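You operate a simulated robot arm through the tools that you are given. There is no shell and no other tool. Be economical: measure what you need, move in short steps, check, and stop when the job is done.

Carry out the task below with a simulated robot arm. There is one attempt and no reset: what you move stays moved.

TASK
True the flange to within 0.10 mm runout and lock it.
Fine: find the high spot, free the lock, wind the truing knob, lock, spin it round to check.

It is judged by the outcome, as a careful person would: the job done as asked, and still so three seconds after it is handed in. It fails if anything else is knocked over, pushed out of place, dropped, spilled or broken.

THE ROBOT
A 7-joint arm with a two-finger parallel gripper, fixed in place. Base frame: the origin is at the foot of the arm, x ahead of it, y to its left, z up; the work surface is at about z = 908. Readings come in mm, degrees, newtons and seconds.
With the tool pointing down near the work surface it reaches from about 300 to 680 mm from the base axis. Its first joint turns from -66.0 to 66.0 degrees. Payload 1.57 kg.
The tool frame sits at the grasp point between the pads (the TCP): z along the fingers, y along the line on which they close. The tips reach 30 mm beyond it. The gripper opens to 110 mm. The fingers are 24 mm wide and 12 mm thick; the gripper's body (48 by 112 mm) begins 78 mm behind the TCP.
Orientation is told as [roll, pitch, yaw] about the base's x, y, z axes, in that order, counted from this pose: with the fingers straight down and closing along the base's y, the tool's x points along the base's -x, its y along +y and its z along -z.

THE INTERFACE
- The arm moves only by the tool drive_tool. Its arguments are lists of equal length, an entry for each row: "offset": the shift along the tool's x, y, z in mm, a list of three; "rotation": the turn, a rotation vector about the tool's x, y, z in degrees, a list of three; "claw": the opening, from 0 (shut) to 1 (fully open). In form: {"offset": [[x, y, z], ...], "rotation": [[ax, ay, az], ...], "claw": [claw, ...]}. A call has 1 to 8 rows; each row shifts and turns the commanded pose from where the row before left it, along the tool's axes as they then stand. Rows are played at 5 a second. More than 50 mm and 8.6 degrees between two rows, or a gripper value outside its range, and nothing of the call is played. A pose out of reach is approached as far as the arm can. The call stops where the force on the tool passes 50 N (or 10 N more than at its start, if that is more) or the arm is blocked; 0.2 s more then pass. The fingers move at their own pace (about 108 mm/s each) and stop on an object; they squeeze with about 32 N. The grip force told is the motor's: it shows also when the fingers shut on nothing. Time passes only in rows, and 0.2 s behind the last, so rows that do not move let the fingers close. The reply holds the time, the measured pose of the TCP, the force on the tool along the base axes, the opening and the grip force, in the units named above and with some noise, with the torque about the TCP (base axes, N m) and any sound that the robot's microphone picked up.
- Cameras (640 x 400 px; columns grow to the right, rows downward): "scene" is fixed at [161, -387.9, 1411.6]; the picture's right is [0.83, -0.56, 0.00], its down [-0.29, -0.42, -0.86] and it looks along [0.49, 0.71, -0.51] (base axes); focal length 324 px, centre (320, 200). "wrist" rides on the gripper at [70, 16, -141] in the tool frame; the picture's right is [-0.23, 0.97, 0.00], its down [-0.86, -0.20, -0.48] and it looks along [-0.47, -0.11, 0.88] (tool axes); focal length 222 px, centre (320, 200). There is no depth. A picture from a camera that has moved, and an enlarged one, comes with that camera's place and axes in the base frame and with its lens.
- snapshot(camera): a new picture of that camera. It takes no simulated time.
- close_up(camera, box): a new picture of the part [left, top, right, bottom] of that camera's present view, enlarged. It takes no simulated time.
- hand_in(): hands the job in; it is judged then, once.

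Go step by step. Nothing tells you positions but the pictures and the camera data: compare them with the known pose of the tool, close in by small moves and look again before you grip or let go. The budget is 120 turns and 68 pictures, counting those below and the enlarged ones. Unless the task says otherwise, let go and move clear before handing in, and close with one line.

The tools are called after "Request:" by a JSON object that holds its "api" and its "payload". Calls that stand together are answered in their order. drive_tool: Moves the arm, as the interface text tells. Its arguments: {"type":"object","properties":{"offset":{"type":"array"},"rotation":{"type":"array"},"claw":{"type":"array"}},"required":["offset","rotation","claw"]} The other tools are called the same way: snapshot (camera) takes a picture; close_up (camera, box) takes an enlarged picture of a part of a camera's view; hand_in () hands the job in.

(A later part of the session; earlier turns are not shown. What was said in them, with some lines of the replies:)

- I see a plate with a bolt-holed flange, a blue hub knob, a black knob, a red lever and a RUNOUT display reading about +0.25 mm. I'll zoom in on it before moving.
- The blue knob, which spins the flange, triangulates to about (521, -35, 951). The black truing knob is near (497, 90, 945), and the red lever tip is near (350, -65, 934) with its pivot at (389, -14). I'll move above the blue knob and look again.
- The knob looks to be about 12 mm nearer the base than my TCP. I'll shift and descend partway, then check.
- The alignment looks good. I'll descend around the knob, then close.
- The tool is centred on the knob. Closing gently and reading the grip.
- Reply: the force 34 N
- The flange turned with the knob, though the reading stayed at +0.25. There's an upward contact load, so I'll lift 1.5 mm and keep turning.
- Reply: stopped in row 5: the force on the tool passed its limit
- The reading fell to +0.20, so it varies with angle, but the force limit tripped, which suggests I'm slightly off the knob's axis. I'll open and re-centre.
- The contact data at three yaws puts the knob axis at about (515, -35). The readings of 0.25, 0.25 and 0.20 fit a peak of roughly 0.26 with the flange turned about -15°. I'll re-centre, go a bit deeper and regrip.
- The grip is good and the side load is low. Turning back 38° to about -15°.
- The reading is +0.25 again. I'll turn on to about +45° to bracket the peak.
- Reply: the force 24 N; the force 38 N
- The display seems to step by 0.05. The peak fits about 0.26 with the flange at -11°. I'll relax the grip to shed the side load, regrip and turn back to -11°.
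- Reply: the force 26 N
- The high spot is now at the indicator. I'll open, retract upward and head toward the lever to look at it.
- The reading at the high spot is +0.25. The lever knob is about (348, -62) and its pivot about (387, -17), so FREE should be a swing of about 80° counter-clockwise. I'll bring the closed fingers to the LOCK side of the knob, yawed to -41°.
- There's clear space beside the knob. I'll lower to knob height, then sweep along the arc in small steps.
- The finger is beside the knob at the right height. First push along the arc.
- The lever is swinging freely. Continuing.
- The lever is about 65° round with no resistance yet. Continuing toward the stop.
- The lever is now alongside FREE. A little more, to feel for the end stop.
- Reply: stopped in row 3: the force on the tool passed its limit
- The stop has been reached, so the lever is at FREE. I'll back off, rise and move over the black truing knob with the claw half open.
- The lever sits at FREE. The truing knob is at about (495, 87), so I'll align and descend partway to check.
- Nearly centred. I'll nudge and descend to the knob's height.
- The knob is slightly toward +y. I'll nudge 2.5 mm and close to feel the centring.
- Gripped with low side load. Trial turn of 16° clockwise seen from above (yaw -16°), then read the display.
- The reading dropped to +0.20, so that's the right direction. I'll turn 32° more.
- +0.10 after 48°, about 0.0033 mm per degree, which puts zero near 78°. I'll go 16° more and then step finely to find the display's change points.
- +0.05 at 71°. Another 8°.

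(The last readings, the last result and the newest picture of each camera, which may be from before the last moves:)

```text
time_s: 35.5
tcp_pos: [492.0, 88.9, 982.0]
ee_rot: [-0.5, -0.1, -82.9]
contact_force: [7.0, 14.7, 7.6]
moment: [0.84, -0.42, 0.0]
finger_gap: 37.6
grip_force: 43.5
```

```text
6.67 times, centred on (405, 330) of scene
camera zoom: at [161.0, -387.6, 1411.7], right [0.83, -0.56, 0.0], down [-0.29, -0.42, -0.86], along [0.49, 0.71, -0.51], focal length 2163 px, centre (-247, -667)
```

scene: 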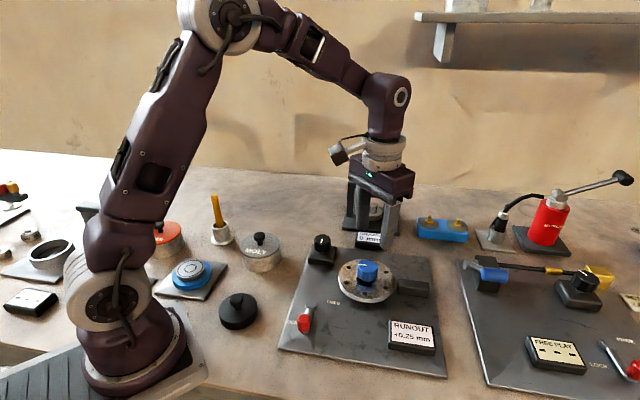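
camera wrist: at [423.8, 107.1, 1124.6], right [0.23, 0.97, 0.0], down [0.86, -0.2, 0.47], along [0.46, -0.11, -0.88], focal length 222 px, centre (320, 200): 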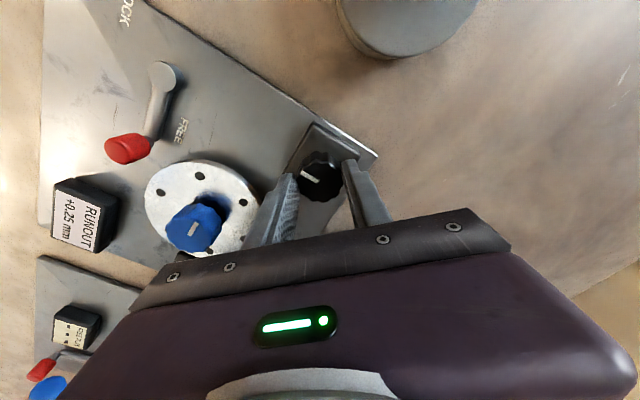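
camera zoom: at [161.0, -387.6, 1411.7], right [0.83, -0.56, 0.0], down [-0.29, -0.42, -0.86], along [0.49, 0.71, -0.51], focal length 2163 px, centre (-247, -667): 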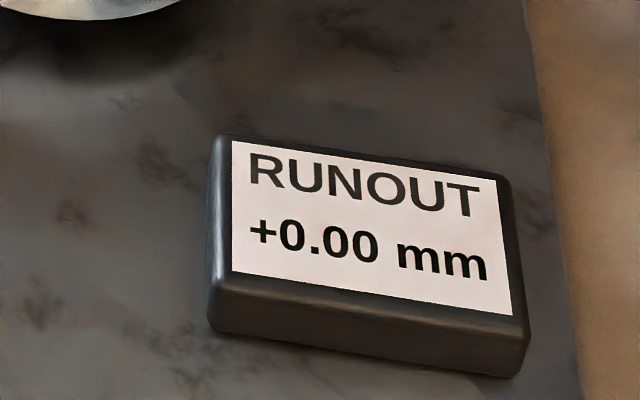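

The reading is now +0.00, centred in its zero band at about 82°. I'll release, rise and rotate ready to push the lever back to LOCK.

Request:
{"api": "drive_tool", "payload": {"offset": [[0, 0, 0], [0, 0, 0], [0, 0, -30], [0, 0, -30], [0, 0, -20]], "rotation": [[0, 0, 0], [0, 0, 0], [0, 0, 0], [0, 0, 0], [0, 0, 0]], "claw": [0.5, 0.5, 0.5, 0.5, 0.5]}}

Request:
{"api": "drive_tool", "payload": {"offset": [[0, 0, 0], [0, 0, 0], [0, 0, 0], [0, 0, 0], [0, 0, 0], [0, 0, 0], [0, 0, 0], [0, 0, 0]], "rotation": [[0, 0, -8.2], [0, 0, -8.2], [0, 0, -8.2], [0, 0, -8.2], [0, 0, -8.2], [0, 0, -8.2], [0, 0, -8.2], [0, 0, -8.2]], "claw": [0, 0, 0, 0, 0, 0, 0, 0]}}

Request:
{"api": "drive_tool", "payload": {"offset": [[0, 0, 0], [0, 0, 0], [0, 0, 0], [0, 0, 0], [0, 0, 0], [0, 0, 0], [0, 0, 0], [0, 0, 0]], "rotation": [[0, 0, -8], [0, 0, -8], [0, 0, -8], [0, 0, -8], [0, 0, -8], [0, 0, -8], [0, 0, -8], [0, 0, -8]], "claw": [0, 0, 0, 0, 0, 0, 0, 0]}}

Request:
{"api": "close_up", "payload": {"camera": "scene", "box": [270, 220, 450, 380]}}

```text
time_s: 36.7
tcp_pos: [492.0, 91.3, 1060.5]
ee_rot: [-0.5, 0.0, -82.9]
contact_force: [-0.5, 0.7, -0.3]
moment: [-0.02, 0.0, -0.01]
finger_gap: 55.2
grip_force: 0.1
```

```text
time_s: 38.5
tcp_pos: [493.9, 90.4, 1061.3]
ee_rot: [-0.2, 0.5, -17.2]
contact_force: [-0.1, 0.3, 1.0]
moment: [-0.01, -0.01, 0.02]
finger_gap: 0.0
grip_force: 21.5
```

```text
time_s: 40.3
tcp_pos: [493.6, 88.9, 1061.7]
ee_rot: [0.5, 0.5, 46.8]
contact_force: [0.5, -0.2, -0.3]
moment: [0.0, -0.01, 0.0]
finger_gap: 0.0
grip_force: 21.3
```

```text
2.50 times, centred on (360, 300) of scene
camera zoom: at [161.0, -387.9, 1411.6], right [0.83, -0.56, 0.0], down [-0.29, -0.42, -0.86], along [0.49, 0.71, -0.51], focal length 811 px, centre (220, -50)
```

zoom: 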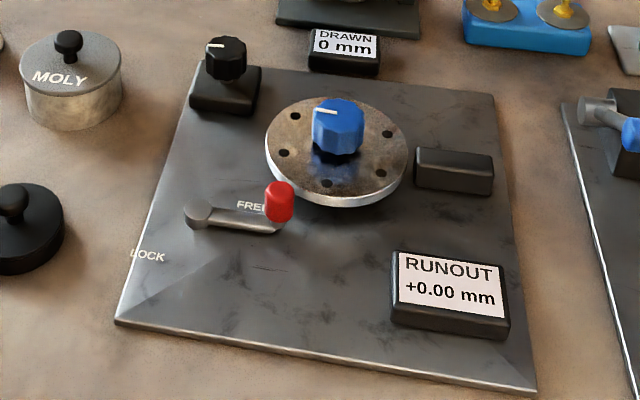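

The reading holds at +0.00 after release. I'll move beside the lever knob on its FREE side and lower partway to check.

Request:
{"api": "drive_tool", "payload": {"offset": [[30.4, -14, 0], [30.4, -14, 0], [30.4, -14, 0], [30.4, -14, 0], [0, 0, 30], [0, 0, 30], [0, 0, 0]], "rotation": [[0, 0, 0], [0, 0, 0], [0, 0, 0], [0, 0, 0], [0, 0, 0], [0, 0, 0], [0, 0, 0]], "claw": [0, 0, 0, 0, 0, 0, 0]}}

Request:
{"api": "close_up", "payload": {"camera": "scene", "box": [270, 220, 450, 380]}}

Request:
{"api": "snapshot", "payload": {"camera": "wrist"}}

```text
time_s: 41.9
tcp_pos: [451.7, -36.9, 1000.1]
ee_rot: [0.2, 0.4, 46.6]
contact_force: [0.8, 0.4, -0.6]
moment: [-0.02, 0.01, 0.01]
finger_gap: 0.1
grip_force: 21.8
```

```text
2.50 times, centred on (360, 300) of scene
camera zoom: at [161.0, -387.9, 1411.6], right [0.83, -0.56, 0.0], down [-0.29, -0.42, -0.86], along [0.49, 0.71, -0.51], focal length 811 px, centre (220, -50)
```

zoom: 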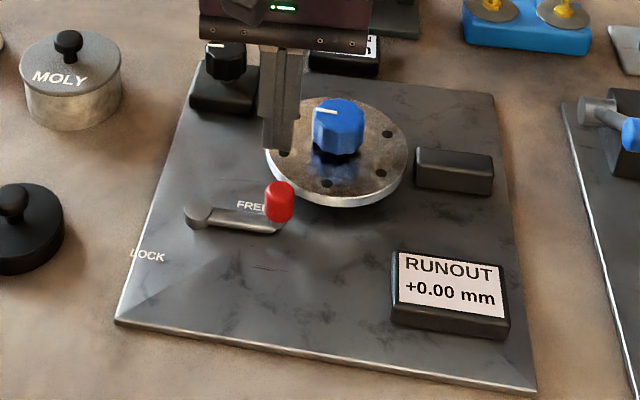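

```text
28 pictures are left
camera wrist: at [392.7, -76.2, 1143.4], right [-0.55, 0.83, 0.0], down [0.74, 0.49, 0.47], along [0.39, 0.26, -0.88], focal length 222 px, centre (320, 200)
```

wrist: 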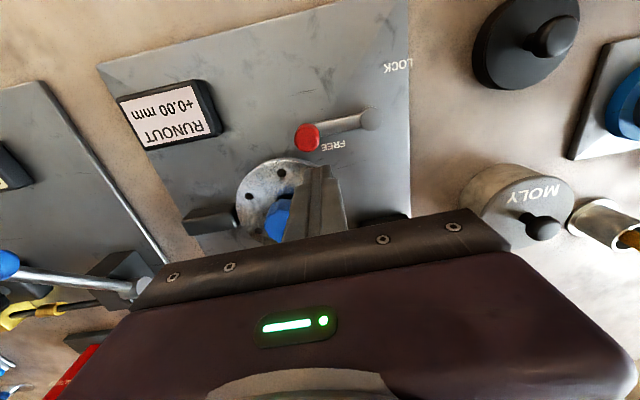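

The finger sits between the knob and the hub. I'll lower so the tip is at about z 940 and begin the push.

Request:
{"api": "drive_tool", "payload": {"offset": [[0, 0, 15], [0, 0, 15], [0, 0, 0]], "rotation": [[0, 0, 0], [0, 0, 0], [0, 0, 0]], "claw": [0, 0, 0]}}

Request:
{"api": "drive_tool", "payload": {"offset": [[6, 0, 0], [8.6, -2.8, 0], [8.6, -2.8, 0], [8.6, -2.8, 0]], "rotation": [[0, 0, 0], [0, 0, 8], [0, 0, 8], [0, 0, 8]], "claw": [0, 0, 0, 0]}}

Request:
{"api": "close_up", "payload": {"camera": "scene", "box": [270, 220, 450, 380]}}

```text
time_s: 42.7
tcp_pos: [449.0, -37.9, 971.7]
ee_rot: [0.4, 0.4, 46.6]
contact_force: [-1.0, 0.2, -0.7]
moment: [-0.03, 0.02, 0.01]
finger_gap: 0.0
grip_force: 21.7
```

```text
time_s: 43.7
tcp_pos: [430.5, -63.8, 972.3]
ee_rot: [0.1, 0.5, 22.6]
contact_force: [0.3, 0.6, -0.6]
moment: [-0.01, -0.03, 0.01]
finger_gap: 0.1
grip_force: 21.7
```

```text
2.50 times, centred on (360, 300) of scene
camera zoom: at [161.0, -387.9, 1411.6], right [0.83, -0.56, 0.0], down [-0.29, -0.42, -0.86], along [0.49, 0.71, -0.51], focal length 811 px, centre (220, -50)
```

zoom: 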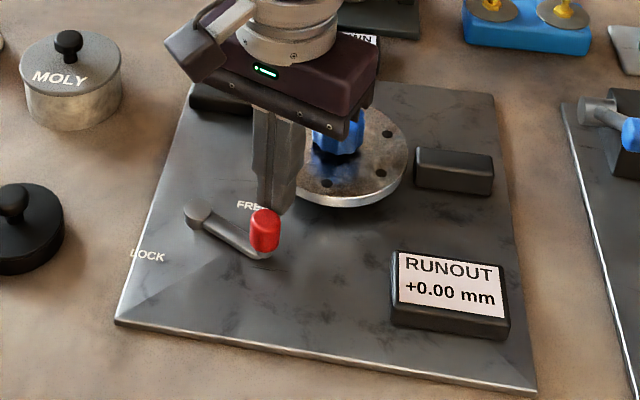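

The lever is following. I'll lower 6 mm for a better bite and keep sweeping.

Request:
{"api": "drive_tool", "payload": {"offset": [[0, 0, 6], [8.6, -2.8, 0], [8.6, -2.8, 0], [8.6, -2.8, 0], [8.6, -2.8, 0], [8.6, -2.8, 0]], "rotation": [[0, 0, 0], [0, 0, 8], [0, 0, 8], [0, 0, 8], [0, 0, 8], [0, 0, 8]], "claw": [0, 0, 0, 0, 0, 0]}}

Request:
{"api": "close_up", "payload": {"camera": "scene", "box": [270, 220, 450, 380]}}

```text
time_s: 45.1
tcp_pos: [391.4, -82.9, 966.7]
ee_rot: [-0.2, 0.6, -17.4]
contact_force: [0.9, -1.2, 1.0]
moment: [0.03, -0.03, 0.01]
finger_gap: 0.0
grip_force: 21.3
```

```text
2.50 times, centred on (360, 300) of scene
camera zoom: at [161.0, -387.9, 1411.6], right [0.83, -0.56, 0.0], down [-0.29, -0.42, -0.86], along [0.49, 0.71, -0.51], focal length 811 px, centre (220, -50)
```

zoom: 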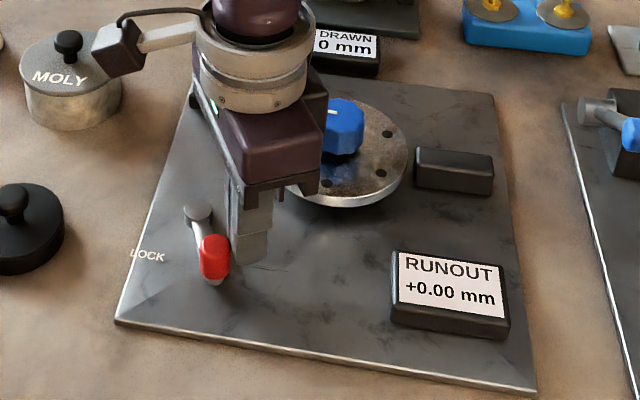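

Continuing to the LOCK stop, in smaller steps at the end.

Request:
{"api": "drive_tool", "payload": {"offset": [[8.6, -2.8, 0], [8.6, -2.8, 0], [6.4, -2.1, 0], [4.3, -1.4, 0], [4.3, -1.4, 0], [4.3, -1.4, 0]], "rotation": [[0, 0, 8], [0, 0, 8], [0, 0, 6], [0, 0, 4], [0, 0, 4], [0, 0, 4]], "claw": [0, 0, 0, 0, 0, 0]}}

Request:
{"api": "close_up", "payload": {"camera": "scene", "box": [270, 220, 450, 380]}}

```text
time_s: 46.5
tcp_pos: [362.5, -79.2, 967.1]
ee_rot: [0.1, -0.9, -50.6]
contact_force: [8.1, -13.9, 4.4]
moment: [-0.19, -0.04, 0.01]
finger_gap: 0.0
grip_force: 21.0
stopped in row 6: the force on the tool passed its limit (the readings are from after the stop); the commanded pose is now the measured one
```

```text
2.50 times, centred on (360, 300) of scene
camera zoom: at [161.2, -388.3, 1411.5], right [0.83, -0.56, 0.0], down [-0.29, -0.42, -0.86], along [0.48, 0.71, -0.51], focal length 811 px, centre (220, -50)
```

zoom: 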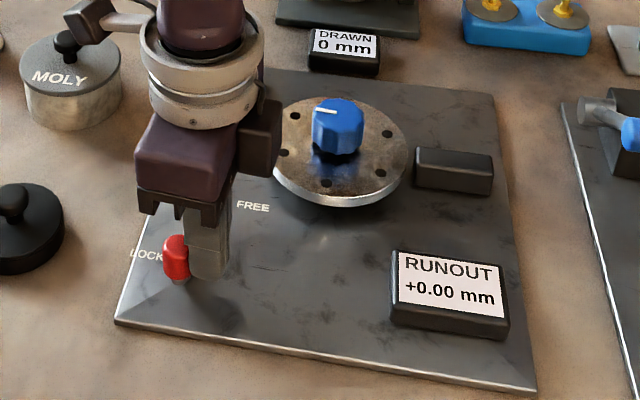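

The lever is at the LOCK stop and the reading is still +0.00. I'll back off, rise and go to the blue knob to spin-check.

Request:
{"api": "drive_tool", "payload": {"offset": [[-8, 0, 0], [-7, 0, 0], [0, 0, -45], [0, 0, -45]], "rotation": [[0, 0, 0], [0, 0, 0], [0, 0, 0], [0, 0, 0]], "claw": [0, 0, 0, 0]}}

Request:
{"api": "drive_tool", "payload": {"offset": [[-9.6, 29.2, 0], [-9.6, 29.2, 0], [-9.6, 29.2, 0], [-9.6, 29.2, 0], [-9.6, 29.2, 0], [0, 0, 0]], "rotation": [[0, 0, 0], [0, 0, 0], [0, 0, 0], [0, 0, 0], [0, 0, 0], [0, 0, 0]], "claw": [0.55, 0.55, 0.55, 0.55, 0.55, 0.55]}}

Request:
{"api": "close_up", "payload": {"camera": "scene", "box": [270, 220, 450, 380]}}

```text
time_s: 47.5
tcp_pos: [368.2, -87.0, 1058.7]
ee_rot: [-0.1, -0.7, -50.6]
contact_force: [-0.4, -0.8, -0.1]
moment: [0.0, -0.01, 0.03]
finger_gap: 0.0
grip_force: 21.6
```

```text
time_s: 48.9
tcp_pos: [512.0, -33.5, 1056.9]
ee_rot: [-0.1, -0.7, -50.7]
contact_force: [0.4, -0.4, 0.0]
moment: [-0.01, 0.01, 0.01]
finger_gap: 60.7
grip_force: 0.1
```

```text
2.50 times, centred on (360, 300) of scene
camera zoom: at [161.0, -387.9, 1411.6], right [0.83, -0.56, 0.0], down [-0.29, -0.42, -0.86], along [0.49, 0.71, -0.51], focal length 811 px, centre (220, -50)
```

zoom: 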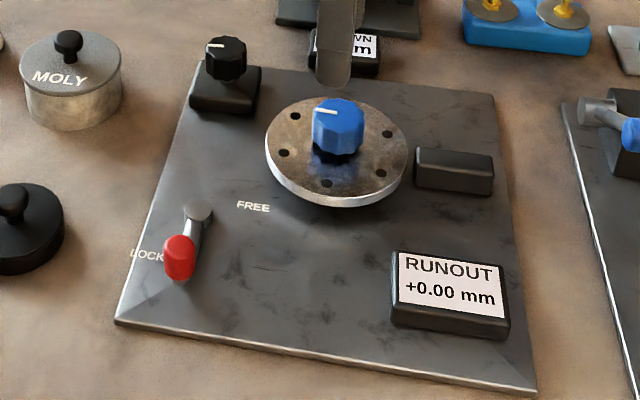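

Lever at LOCK, reading +0.00. Descending onto the blue knob and gripping.

Request:
{"api": "drive_tool", "payload": {"offset": [[-3, 1.4, 25], [0, 0, 25], [0, 0, 20], [0, 0, 17], [0, 0, 0]], "rotation": [[0, 0, 0], [0, 0, 0], [0, 0, 0], [0, 0, 0], [0, 0, 0]], "claw": [0.55, 0.55, 0.55, 0.55, 0.55]}}

Request:
{"api": "drive_tool", "payload": {"offset": [[0, 0, 0], [0, 0, 0], [0, 0, 0]], "rotation": [[0, 0, 0], [0, 0, 0], [0, 0, 0]], "claw": [0.2, 0.2, 0.2]}}

```text
time_s: 50.1
tcp_pos: [514.4, -35.6, 972.0]
ee_rot: [-0.1, -0.6, -50.6]
contact_force: [0.2, 0.1, -0.5]
moment: [-0.01, -0.02, 0.0]
finger_gap: 60.5
grip_force: 0.1
```

```text
time_s: 50.9
tcp_pos: [515.3, -34.0, 971.0]
ee_rot: [0.0, -0.8, -50.7]
contact_force: [4.8, 4.1, -8.1]
moment: [0.4, -0.98, -0.02]
finger_gap: 41.5
grip_force: 44.7
```

Good grip. Turning the flange +60° and reading.

Request:
{"api": "drive_tool", "payload": {"offset": [[0, 0, 0], [0, 0, 0], [0, 0, 0], [0, 0, 0], [0, 0, 0], [0, 0, 0], [0, 0, 0], [0, 0, 0]], "rotation": [[0, 0, -7.5], [0, 0, -7.5], [0, 0, -7.5], [0, 0, -7.5], [0, 0, -7.5], [0, 0, -7.5], [0, 0, -7.5], [0, 0, -7.5]], "claw": [0.2, 0.2, 0.2, 0.2, 0.2, 0.2, 0.2, 0.2]}}

Request:
{"api": "close_up", "payload": {"camera": "scene", "box": [290, 230, 450, 370]}}

```text
time_s: 52.7
tcp_pos: [515.8, -35.6, 971.1]
ee_rot: [-0.6, -0.2, 9.5]
contact_force: [2.1, 0.4, -3.6]
moment: [1.37, -0.64, -0.06]
finger_gap: 41.7
grip_force: 44.9
```

```text
2.86 times, centred on (370, 300) of scene
camera zoom: at [161.1, -388.0, 1411.6], right [0.83, -0.56, 0.0], down [-0.29, -0.42, -0.86], along [0.49, 0.71, -0.51], focal length 927 px, centre (177, -86)
```

zoom: 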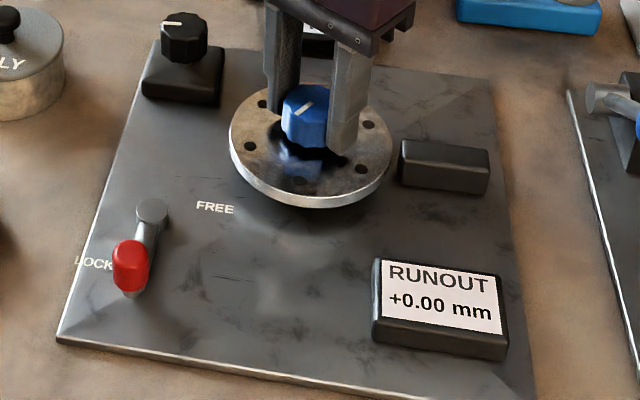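

+0.00 at +49°, where it had read +0.15. Another 60°.

Request:
{"api": "drive_tool", "payload": {"offset": [[0, 0, 0], [0, 0, 0], [0, 0, 0], [0, 0, 0], [0, 0, 0], [0, 0, 0], [0, 0, 0], [0, 0, 0]], "rotation": [[0, 0, -7.5], [0, 0, -7.5], [0, 0, -7.5], [0, 0, -7.5], [0, 0, -7.5], [0, 0, -7.5], [0, 0, -7.5], [0, 0, -7.5]], "claw": [0.2, 0.2, 0.2, 0.2, 0.2, 0.2, 0.2, 0.2]}}

Request:
{"api": "close_up", "payload": {"camera": "scene", "box": [290, 230, 450, 370]}}

```text
time_s: 54.5
tcp_pos: [516.4, -35.3, 969.6]
ee_rot: [-0.6, 0.4, 69.5]
contact_force: [6.9, -5.8, 8.2]
moment: [0.75, 0.62, -0.52]
finger_gap: 41.6
grip_force: 45.3
```

```text
2.86 times, centred on (370, 300) of scene
camera zoom: at [161.1, -388.1, 1411.5], right [0.83, -0.56, 0.0], down [-0.29, -0.42, -0.86], along [0.49, 0.71, -0.51], focal length 927 px, centre (177, -86)
```

zoom: 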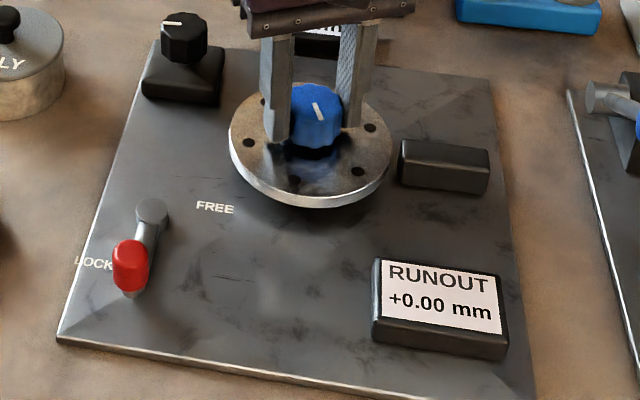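

Still +0.00, though a slight twisting moment suggests an end stop, so I won't push further. I'll turn back the other way, past the start, to cover the remaining side.

Request:
{"api": "drive_tool", "payload": {"offset": [[0, 0, 0], [0, 0, 0], [0, 0, 0], [0, 0, 0], [0, 0, 0], [0, 0, 0], [0, 0, 0], [0, 0, 0]], "rotation": [[0, 0, 8], [0, 0, 8], [0, 0, 8], [0, 0, 8], [0, 0, 8], [0, 0, 8], [0, 0, 8], [0, 0, 8]], "claw": [0.2, 0.2, 0.2, 0.2, 0.2, 0.2, 0.2, 0.2]}}

Request:
{"api": "drive_tool", "payload": {"offset": [[0, 0, 0], [0, 0, 0], [0, 0, 0], [0, 0, 0], [0, 0, 0], [0, 0, 0], [0, 0, 0], [0, 0, 0]], "rotation": [[0, 0, 8], [0, 0, 8], [0, 0, 8], [0, 0, 8], [0, 0, 8], [0, 0, 8], [0, 0, 8], [0, 0, 8]], "claw": [0.2, 0.2, 0.2, 0.2, 0.2, 0.2, 0.2, 0.2]}}

Request:
{"api": "drive_tool", "payload": {"offset": [[0, 0, 0], [0, 0, 0], [0, 0, 0], [0, 0, 0], [0, 0, 0]], "rotation": [[0, 0, 8], [0, 0, 8], [0, 0, 8], [0, 0, 8], [0, 0, 0]], "claw": [0.2, 0.2, 0.2, 0.2, 0.2]}}

Request:
{"api": "close_up", "payload": {"camera": "scene", "box": [290, 230, 450, 370]}}

```text
time_s: 56.3
tcp_pos: [515.3, -35.1, 969.4]
ee_rot: [-0.6, -0.3, 5.4]
contact_force: [0.8, -3.6, 5.4]
moment: [0.71, 0.91, 0.01]
finger_gap: 41.7
grip_force: 45.1
```

```text
time_s: 58.1
tcp_pos: [517.3, -34.3, 970.5]
ee_rot: [0.1, -0.7, -58.6]
contact_force: [2.7, 0.8, -10.6]
moment: [-0.18, 1.02, 0.01]
finger_gap: 41.6
grip_force: 45.2
```

```text
time_s: 59.3
tcp_pos: [517.1, -34.0, 971.2]
ee_rot: [0.4, -0.5, -90.7]
contact_force: [2.3, 10.9, -0.6]
moment: [-0.11, 1.01, 0.01]
finger_gap: 41.3
grip_force: 45.1
```

```text
2.86 times, centred on (370, 300) of scene
camera zoom: at [161.1, -387.6, 1411.7], right [0.83, -0.56, 0.0], down [-0.29, -0.42, -0.86], along [0.49, 0.71, -0.51], focal length 927 px, centre (177, -86)
```

zoom: 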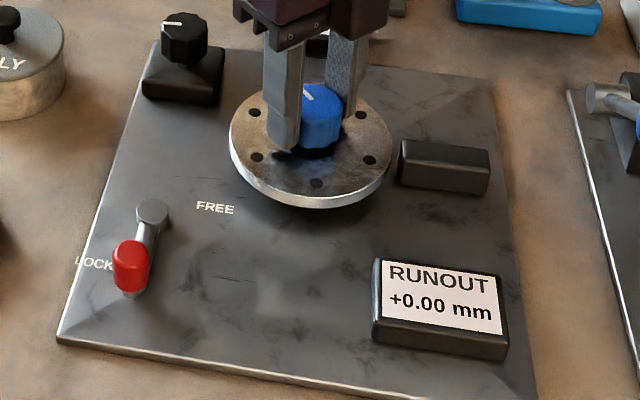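

Still +0.00 at -51°. I'll regrip and turn further this way to see the opposite half as well.

Request:
{"api": "drive_tool", "payload": {"offset": [[0, 0, 0], [0, 0, 0], [0, 0, -15], [0, 0, -15]], "rotation": [[0, 0, 0], [0, 0, 0], [0, 0, 0], [0, 0, 0]], "claw": [0.55, 0.55, 0.55, 0.55]}}

Request:
{"api": "drive_tool", "payload": {"offset": [[0, 0, 0], [0, 0, 0], [0, 0, 0], [0, 0, 0], [0, 0, 0], [0, 0, 0], [0, 0, 0], [0, 0, 0]], "rotation": [[0, 0, -8], [0, 0, -8], [0, 0, -8], [0, 0, -8], [0, 0, -8], [0, 0, -8], [0, 0, -8], [0, 0, -8]], "claw": [0.55, 0.55, 0.55, 0.55, 0.55, 0.55, 0.55, 0.55]}}

Request:
{"api": "drive_tool", "payload": {"offset": [[0, 0, 0], [0, 0, 0], [0, 0, 0], [0, 0, 0], [0, 0, 0], [0, 0, 0], [0, 0, 0], [0, 0, 0]], "rotation": [[0, 0, -8], [0, 0, -8], [0, 0, -8], [0, 0, -8], [0, 0, -8], [0, 0, -8], [0, 0, -8], [0, 0, 0]], "claw": [0.55, 0.55, 0.55, 0.55, 0.55, 0.55, 0.55, 0.55]}}

```text
time_s: 60.3
tcp_pos: [516.8, -35.9, 1001.5]
ee_rot: [0.3, -0.6, -90.6]
contact_force: [-0.4, 0.0, 0.7]
moment: [0.02, 0.01, -0.01]
finger_gap: 60.6
grip_force: 0.1
```

```text
time_s: 62.1
tcp_pos: [516.1, -33.8, 1001.6]
ee_rot: [-0.4, -0.7, -26.4]
contact_force: [0.2, 0.2, 0.1]
moment: [0.0, -0.03, -0.04]
finger_gap: 60.3
grip_force: 0.1
```

```text
time_s: 63.9
tcp_pos: [515.3, -33.6, 1002.0]
ee_rot: [-0.6, -0.1, 29.6]
contact_force: [-0.7, 0.2, -0.4]
moment: [0.0, 0.04, 0.0]
finger_gap: 60.7
grip_force: 0.1
```

Request:
{"api": "drive_tool", "payload": {"offset": [[0, -0.8, 15], [0, 0, 15], [0, 0, 0], [0, 0, 0], [0, 0, 0], [0, 0, 0]], "rotation": [[0, 0, 0], [0, 0, 0], [0, 0, 0], [0, 0, 0], [0, 0, 0], [0, 0, 0]], "claw": [0.55, 0.55, 0.55, 0.2, 0.2, 0.2]}}

Request:
{"api": "drive_tool", "payload": {"offset": [[0, 0, 0], [0, 0, 0], [0, 0, 0], [0, 0, 0], [0, 0, 0], [0, 0, 0], [0, 0, 0], [0, 0, 0]], "rotation": [[0, 0, 8], [0, 0, 8], [0, 0, 8], [0, 0, 8], [0, 0, 8], [0, 0, 8], [0, 0, 8], [0, 0, 0]], "claw": [0.2, 0.2, 0.2, 0.2, 0.2, 0.2, 0.2, 0.2]}}

Request:
{"api": "close_up", "payload": {"camera": "scene", "box": [290, 230, 450, 370]}}

Request:
{"api": "drive_tool", "payload": {"offset": [[0, 0, 0], [0, 0, 0], [0, 0, 0], [0, 0, 0], [0, 0, 0], [0, 0, 0], [0, 0, 0], [0, 0, 0]], "rotation": [[0, 0, 8], [0, 0, 8], [0, 0, 8], [0, 0, 8], [0, 0, 8], [0, 0, 8], [0, 0, 8], [0, 0, 0]], "claw": [0.2, 0.2, 0.2, 0.2, 0.2, 0.2, 0.2, 0.2]}}

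Request:
{"api": "close_up", "payload": {"camera": "scene", "box": [290, 230, 450, 370]}}

```text
time_s: 65.3
tcp_pos: [514.8, -36.9, 970.5]
ee_rot: [-0.5, 0.1, 29.4]
contact_force: [-7.5, 11.8, -1.2]
moment: [1.28, 0.64, -0.03]
finger_gap: 41.7
grip_force: 45.1
```

```text
time_s: 67.1
tcp_pos: [515.4, -33.3, 971.2]
ee_rot: [-0.5, -0.5, -26.7]
contact_force: [-10.2, 17.8, -28.9]
moment: [1.16, -0.01, -0.04]
finger_gap: 41.7
grip_force: 44.9
```

```text
2.86 times, centred on (370, 300) of scene
camera zoom: at [161.2, -387.5, 1411.7], right [0.83, -0.56, 0.0], down [-0.29, -0.42, -0.86], along [0.48, 0.71, -0.51], focal length 927 px, centre (177, -86)
```

zoom: 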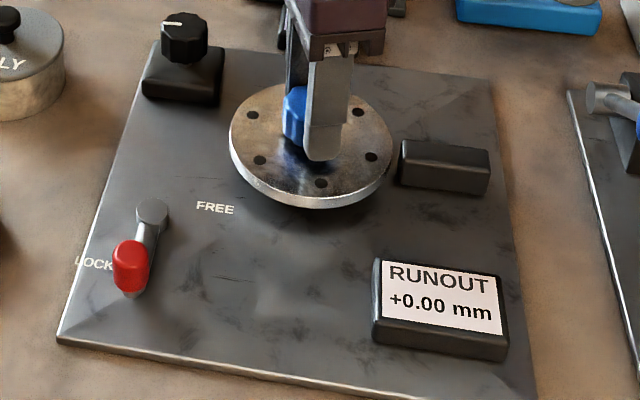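

```text
time_s: 68.9
tcp_pos: [516.1, -36.3, 971.5]
ee_rot: [0.4, -0.7, -82.7]
contact_force: [-12.8, 14.2, 16.8]
moment: [-0.48, 1.26, -0.04]
finger_gap: 41.4
grip_force: 45.3
```

```text
2.86 times, centred on (370, 300) of scene
camera zoom: at [160.4, -387.5, 1411.8], right [0.83, -0.56, 0.0], down [-0.29, -0.42, -0.86], along [0.49, 0.71, -0.51], focal length 927 px, centre (177, -86)
```

zoom: 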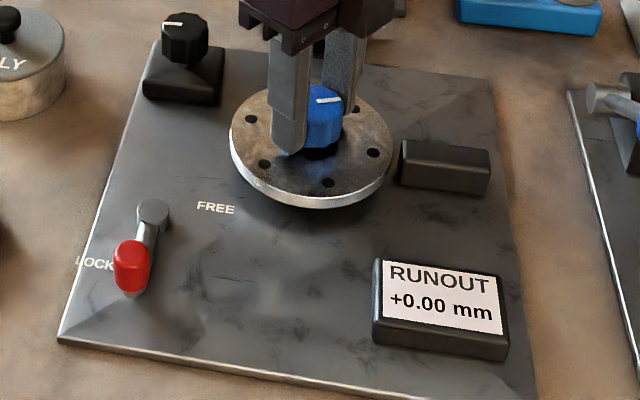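

The flange reads +0.00 at every angle checked, from about -163° to +109°, with the lever at LOCK. I'll release, rise clear and take a last look.

Request:
{"api": "drive_tool", "payload": {"offset": [[0, 0, 0], [0, 0, 0], [0, 0, -30], [0, 0, -45], [0, 0, -45], [0, 0, -40], [0, 0, 0]], "rotation": [[0, 0, 0], [0, 0, 0], [0, 0, 0], [0, 0, 0], [0, 0, 0], [0, 0, 0], [0, 0, 0]], "claw": [0.6, 0.6, 0.6, 0.6, 0.6, 0.6, 0.6]}}

Request:
{"api": "snapshot", "payload": {"camera": "scene"}}

Request:
{"api": "close_up", "payload": {"camera": "scene", "box": [270, 220, 450, 380]}}

```text
time_s: 70.5
tcp_pos: [516.8, -34.1, 1129.5]
ee_rot: [0.4, -0.6, -82.6]
contact_force: [0.3, 0.2, -0.6]
moment: [0.02, 0.0, 0.0]
finger_gap: 66.1
grip_force: 0.0
```

```text
18 pictures are left
```

scene: 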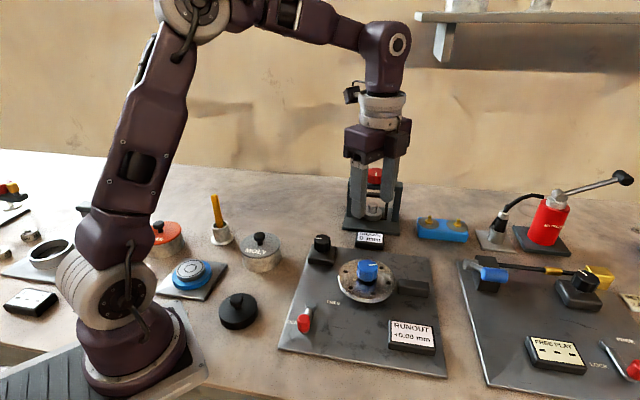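

```text
2.50 times, centred on (360, 300) of scene
camera zoom: at [161.0, -387.9, 1411.6], right [0.83, -0.56, 0.0], down [-0.29, -0.42, -0.86], along [0.49, 0.71, -0.51], focal length 811 px, centre (220, -50)
```

zoom: 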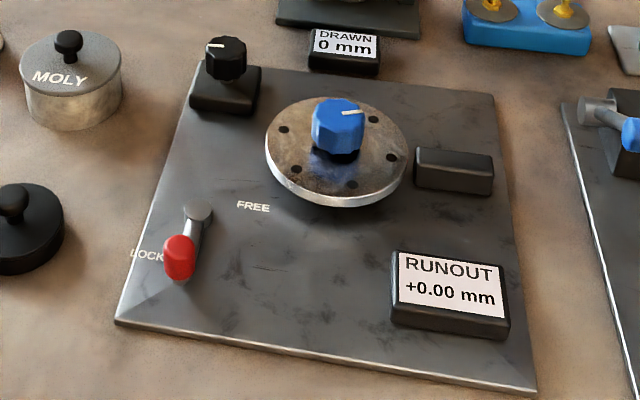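

The lever is at LOCK, the display reads +0.00, the arm is clear and nothing else has moved. Handing in.

Request:
{"api": "hand_in", "payload": {}}

```text
The job is handed in.
```

The flange is trued and locked: the display, which seems to step by 0.05 mm, read +0.00 mm at every angle I checked, from about -163° to +109°. I didn't spin the last quarter-turn or so.
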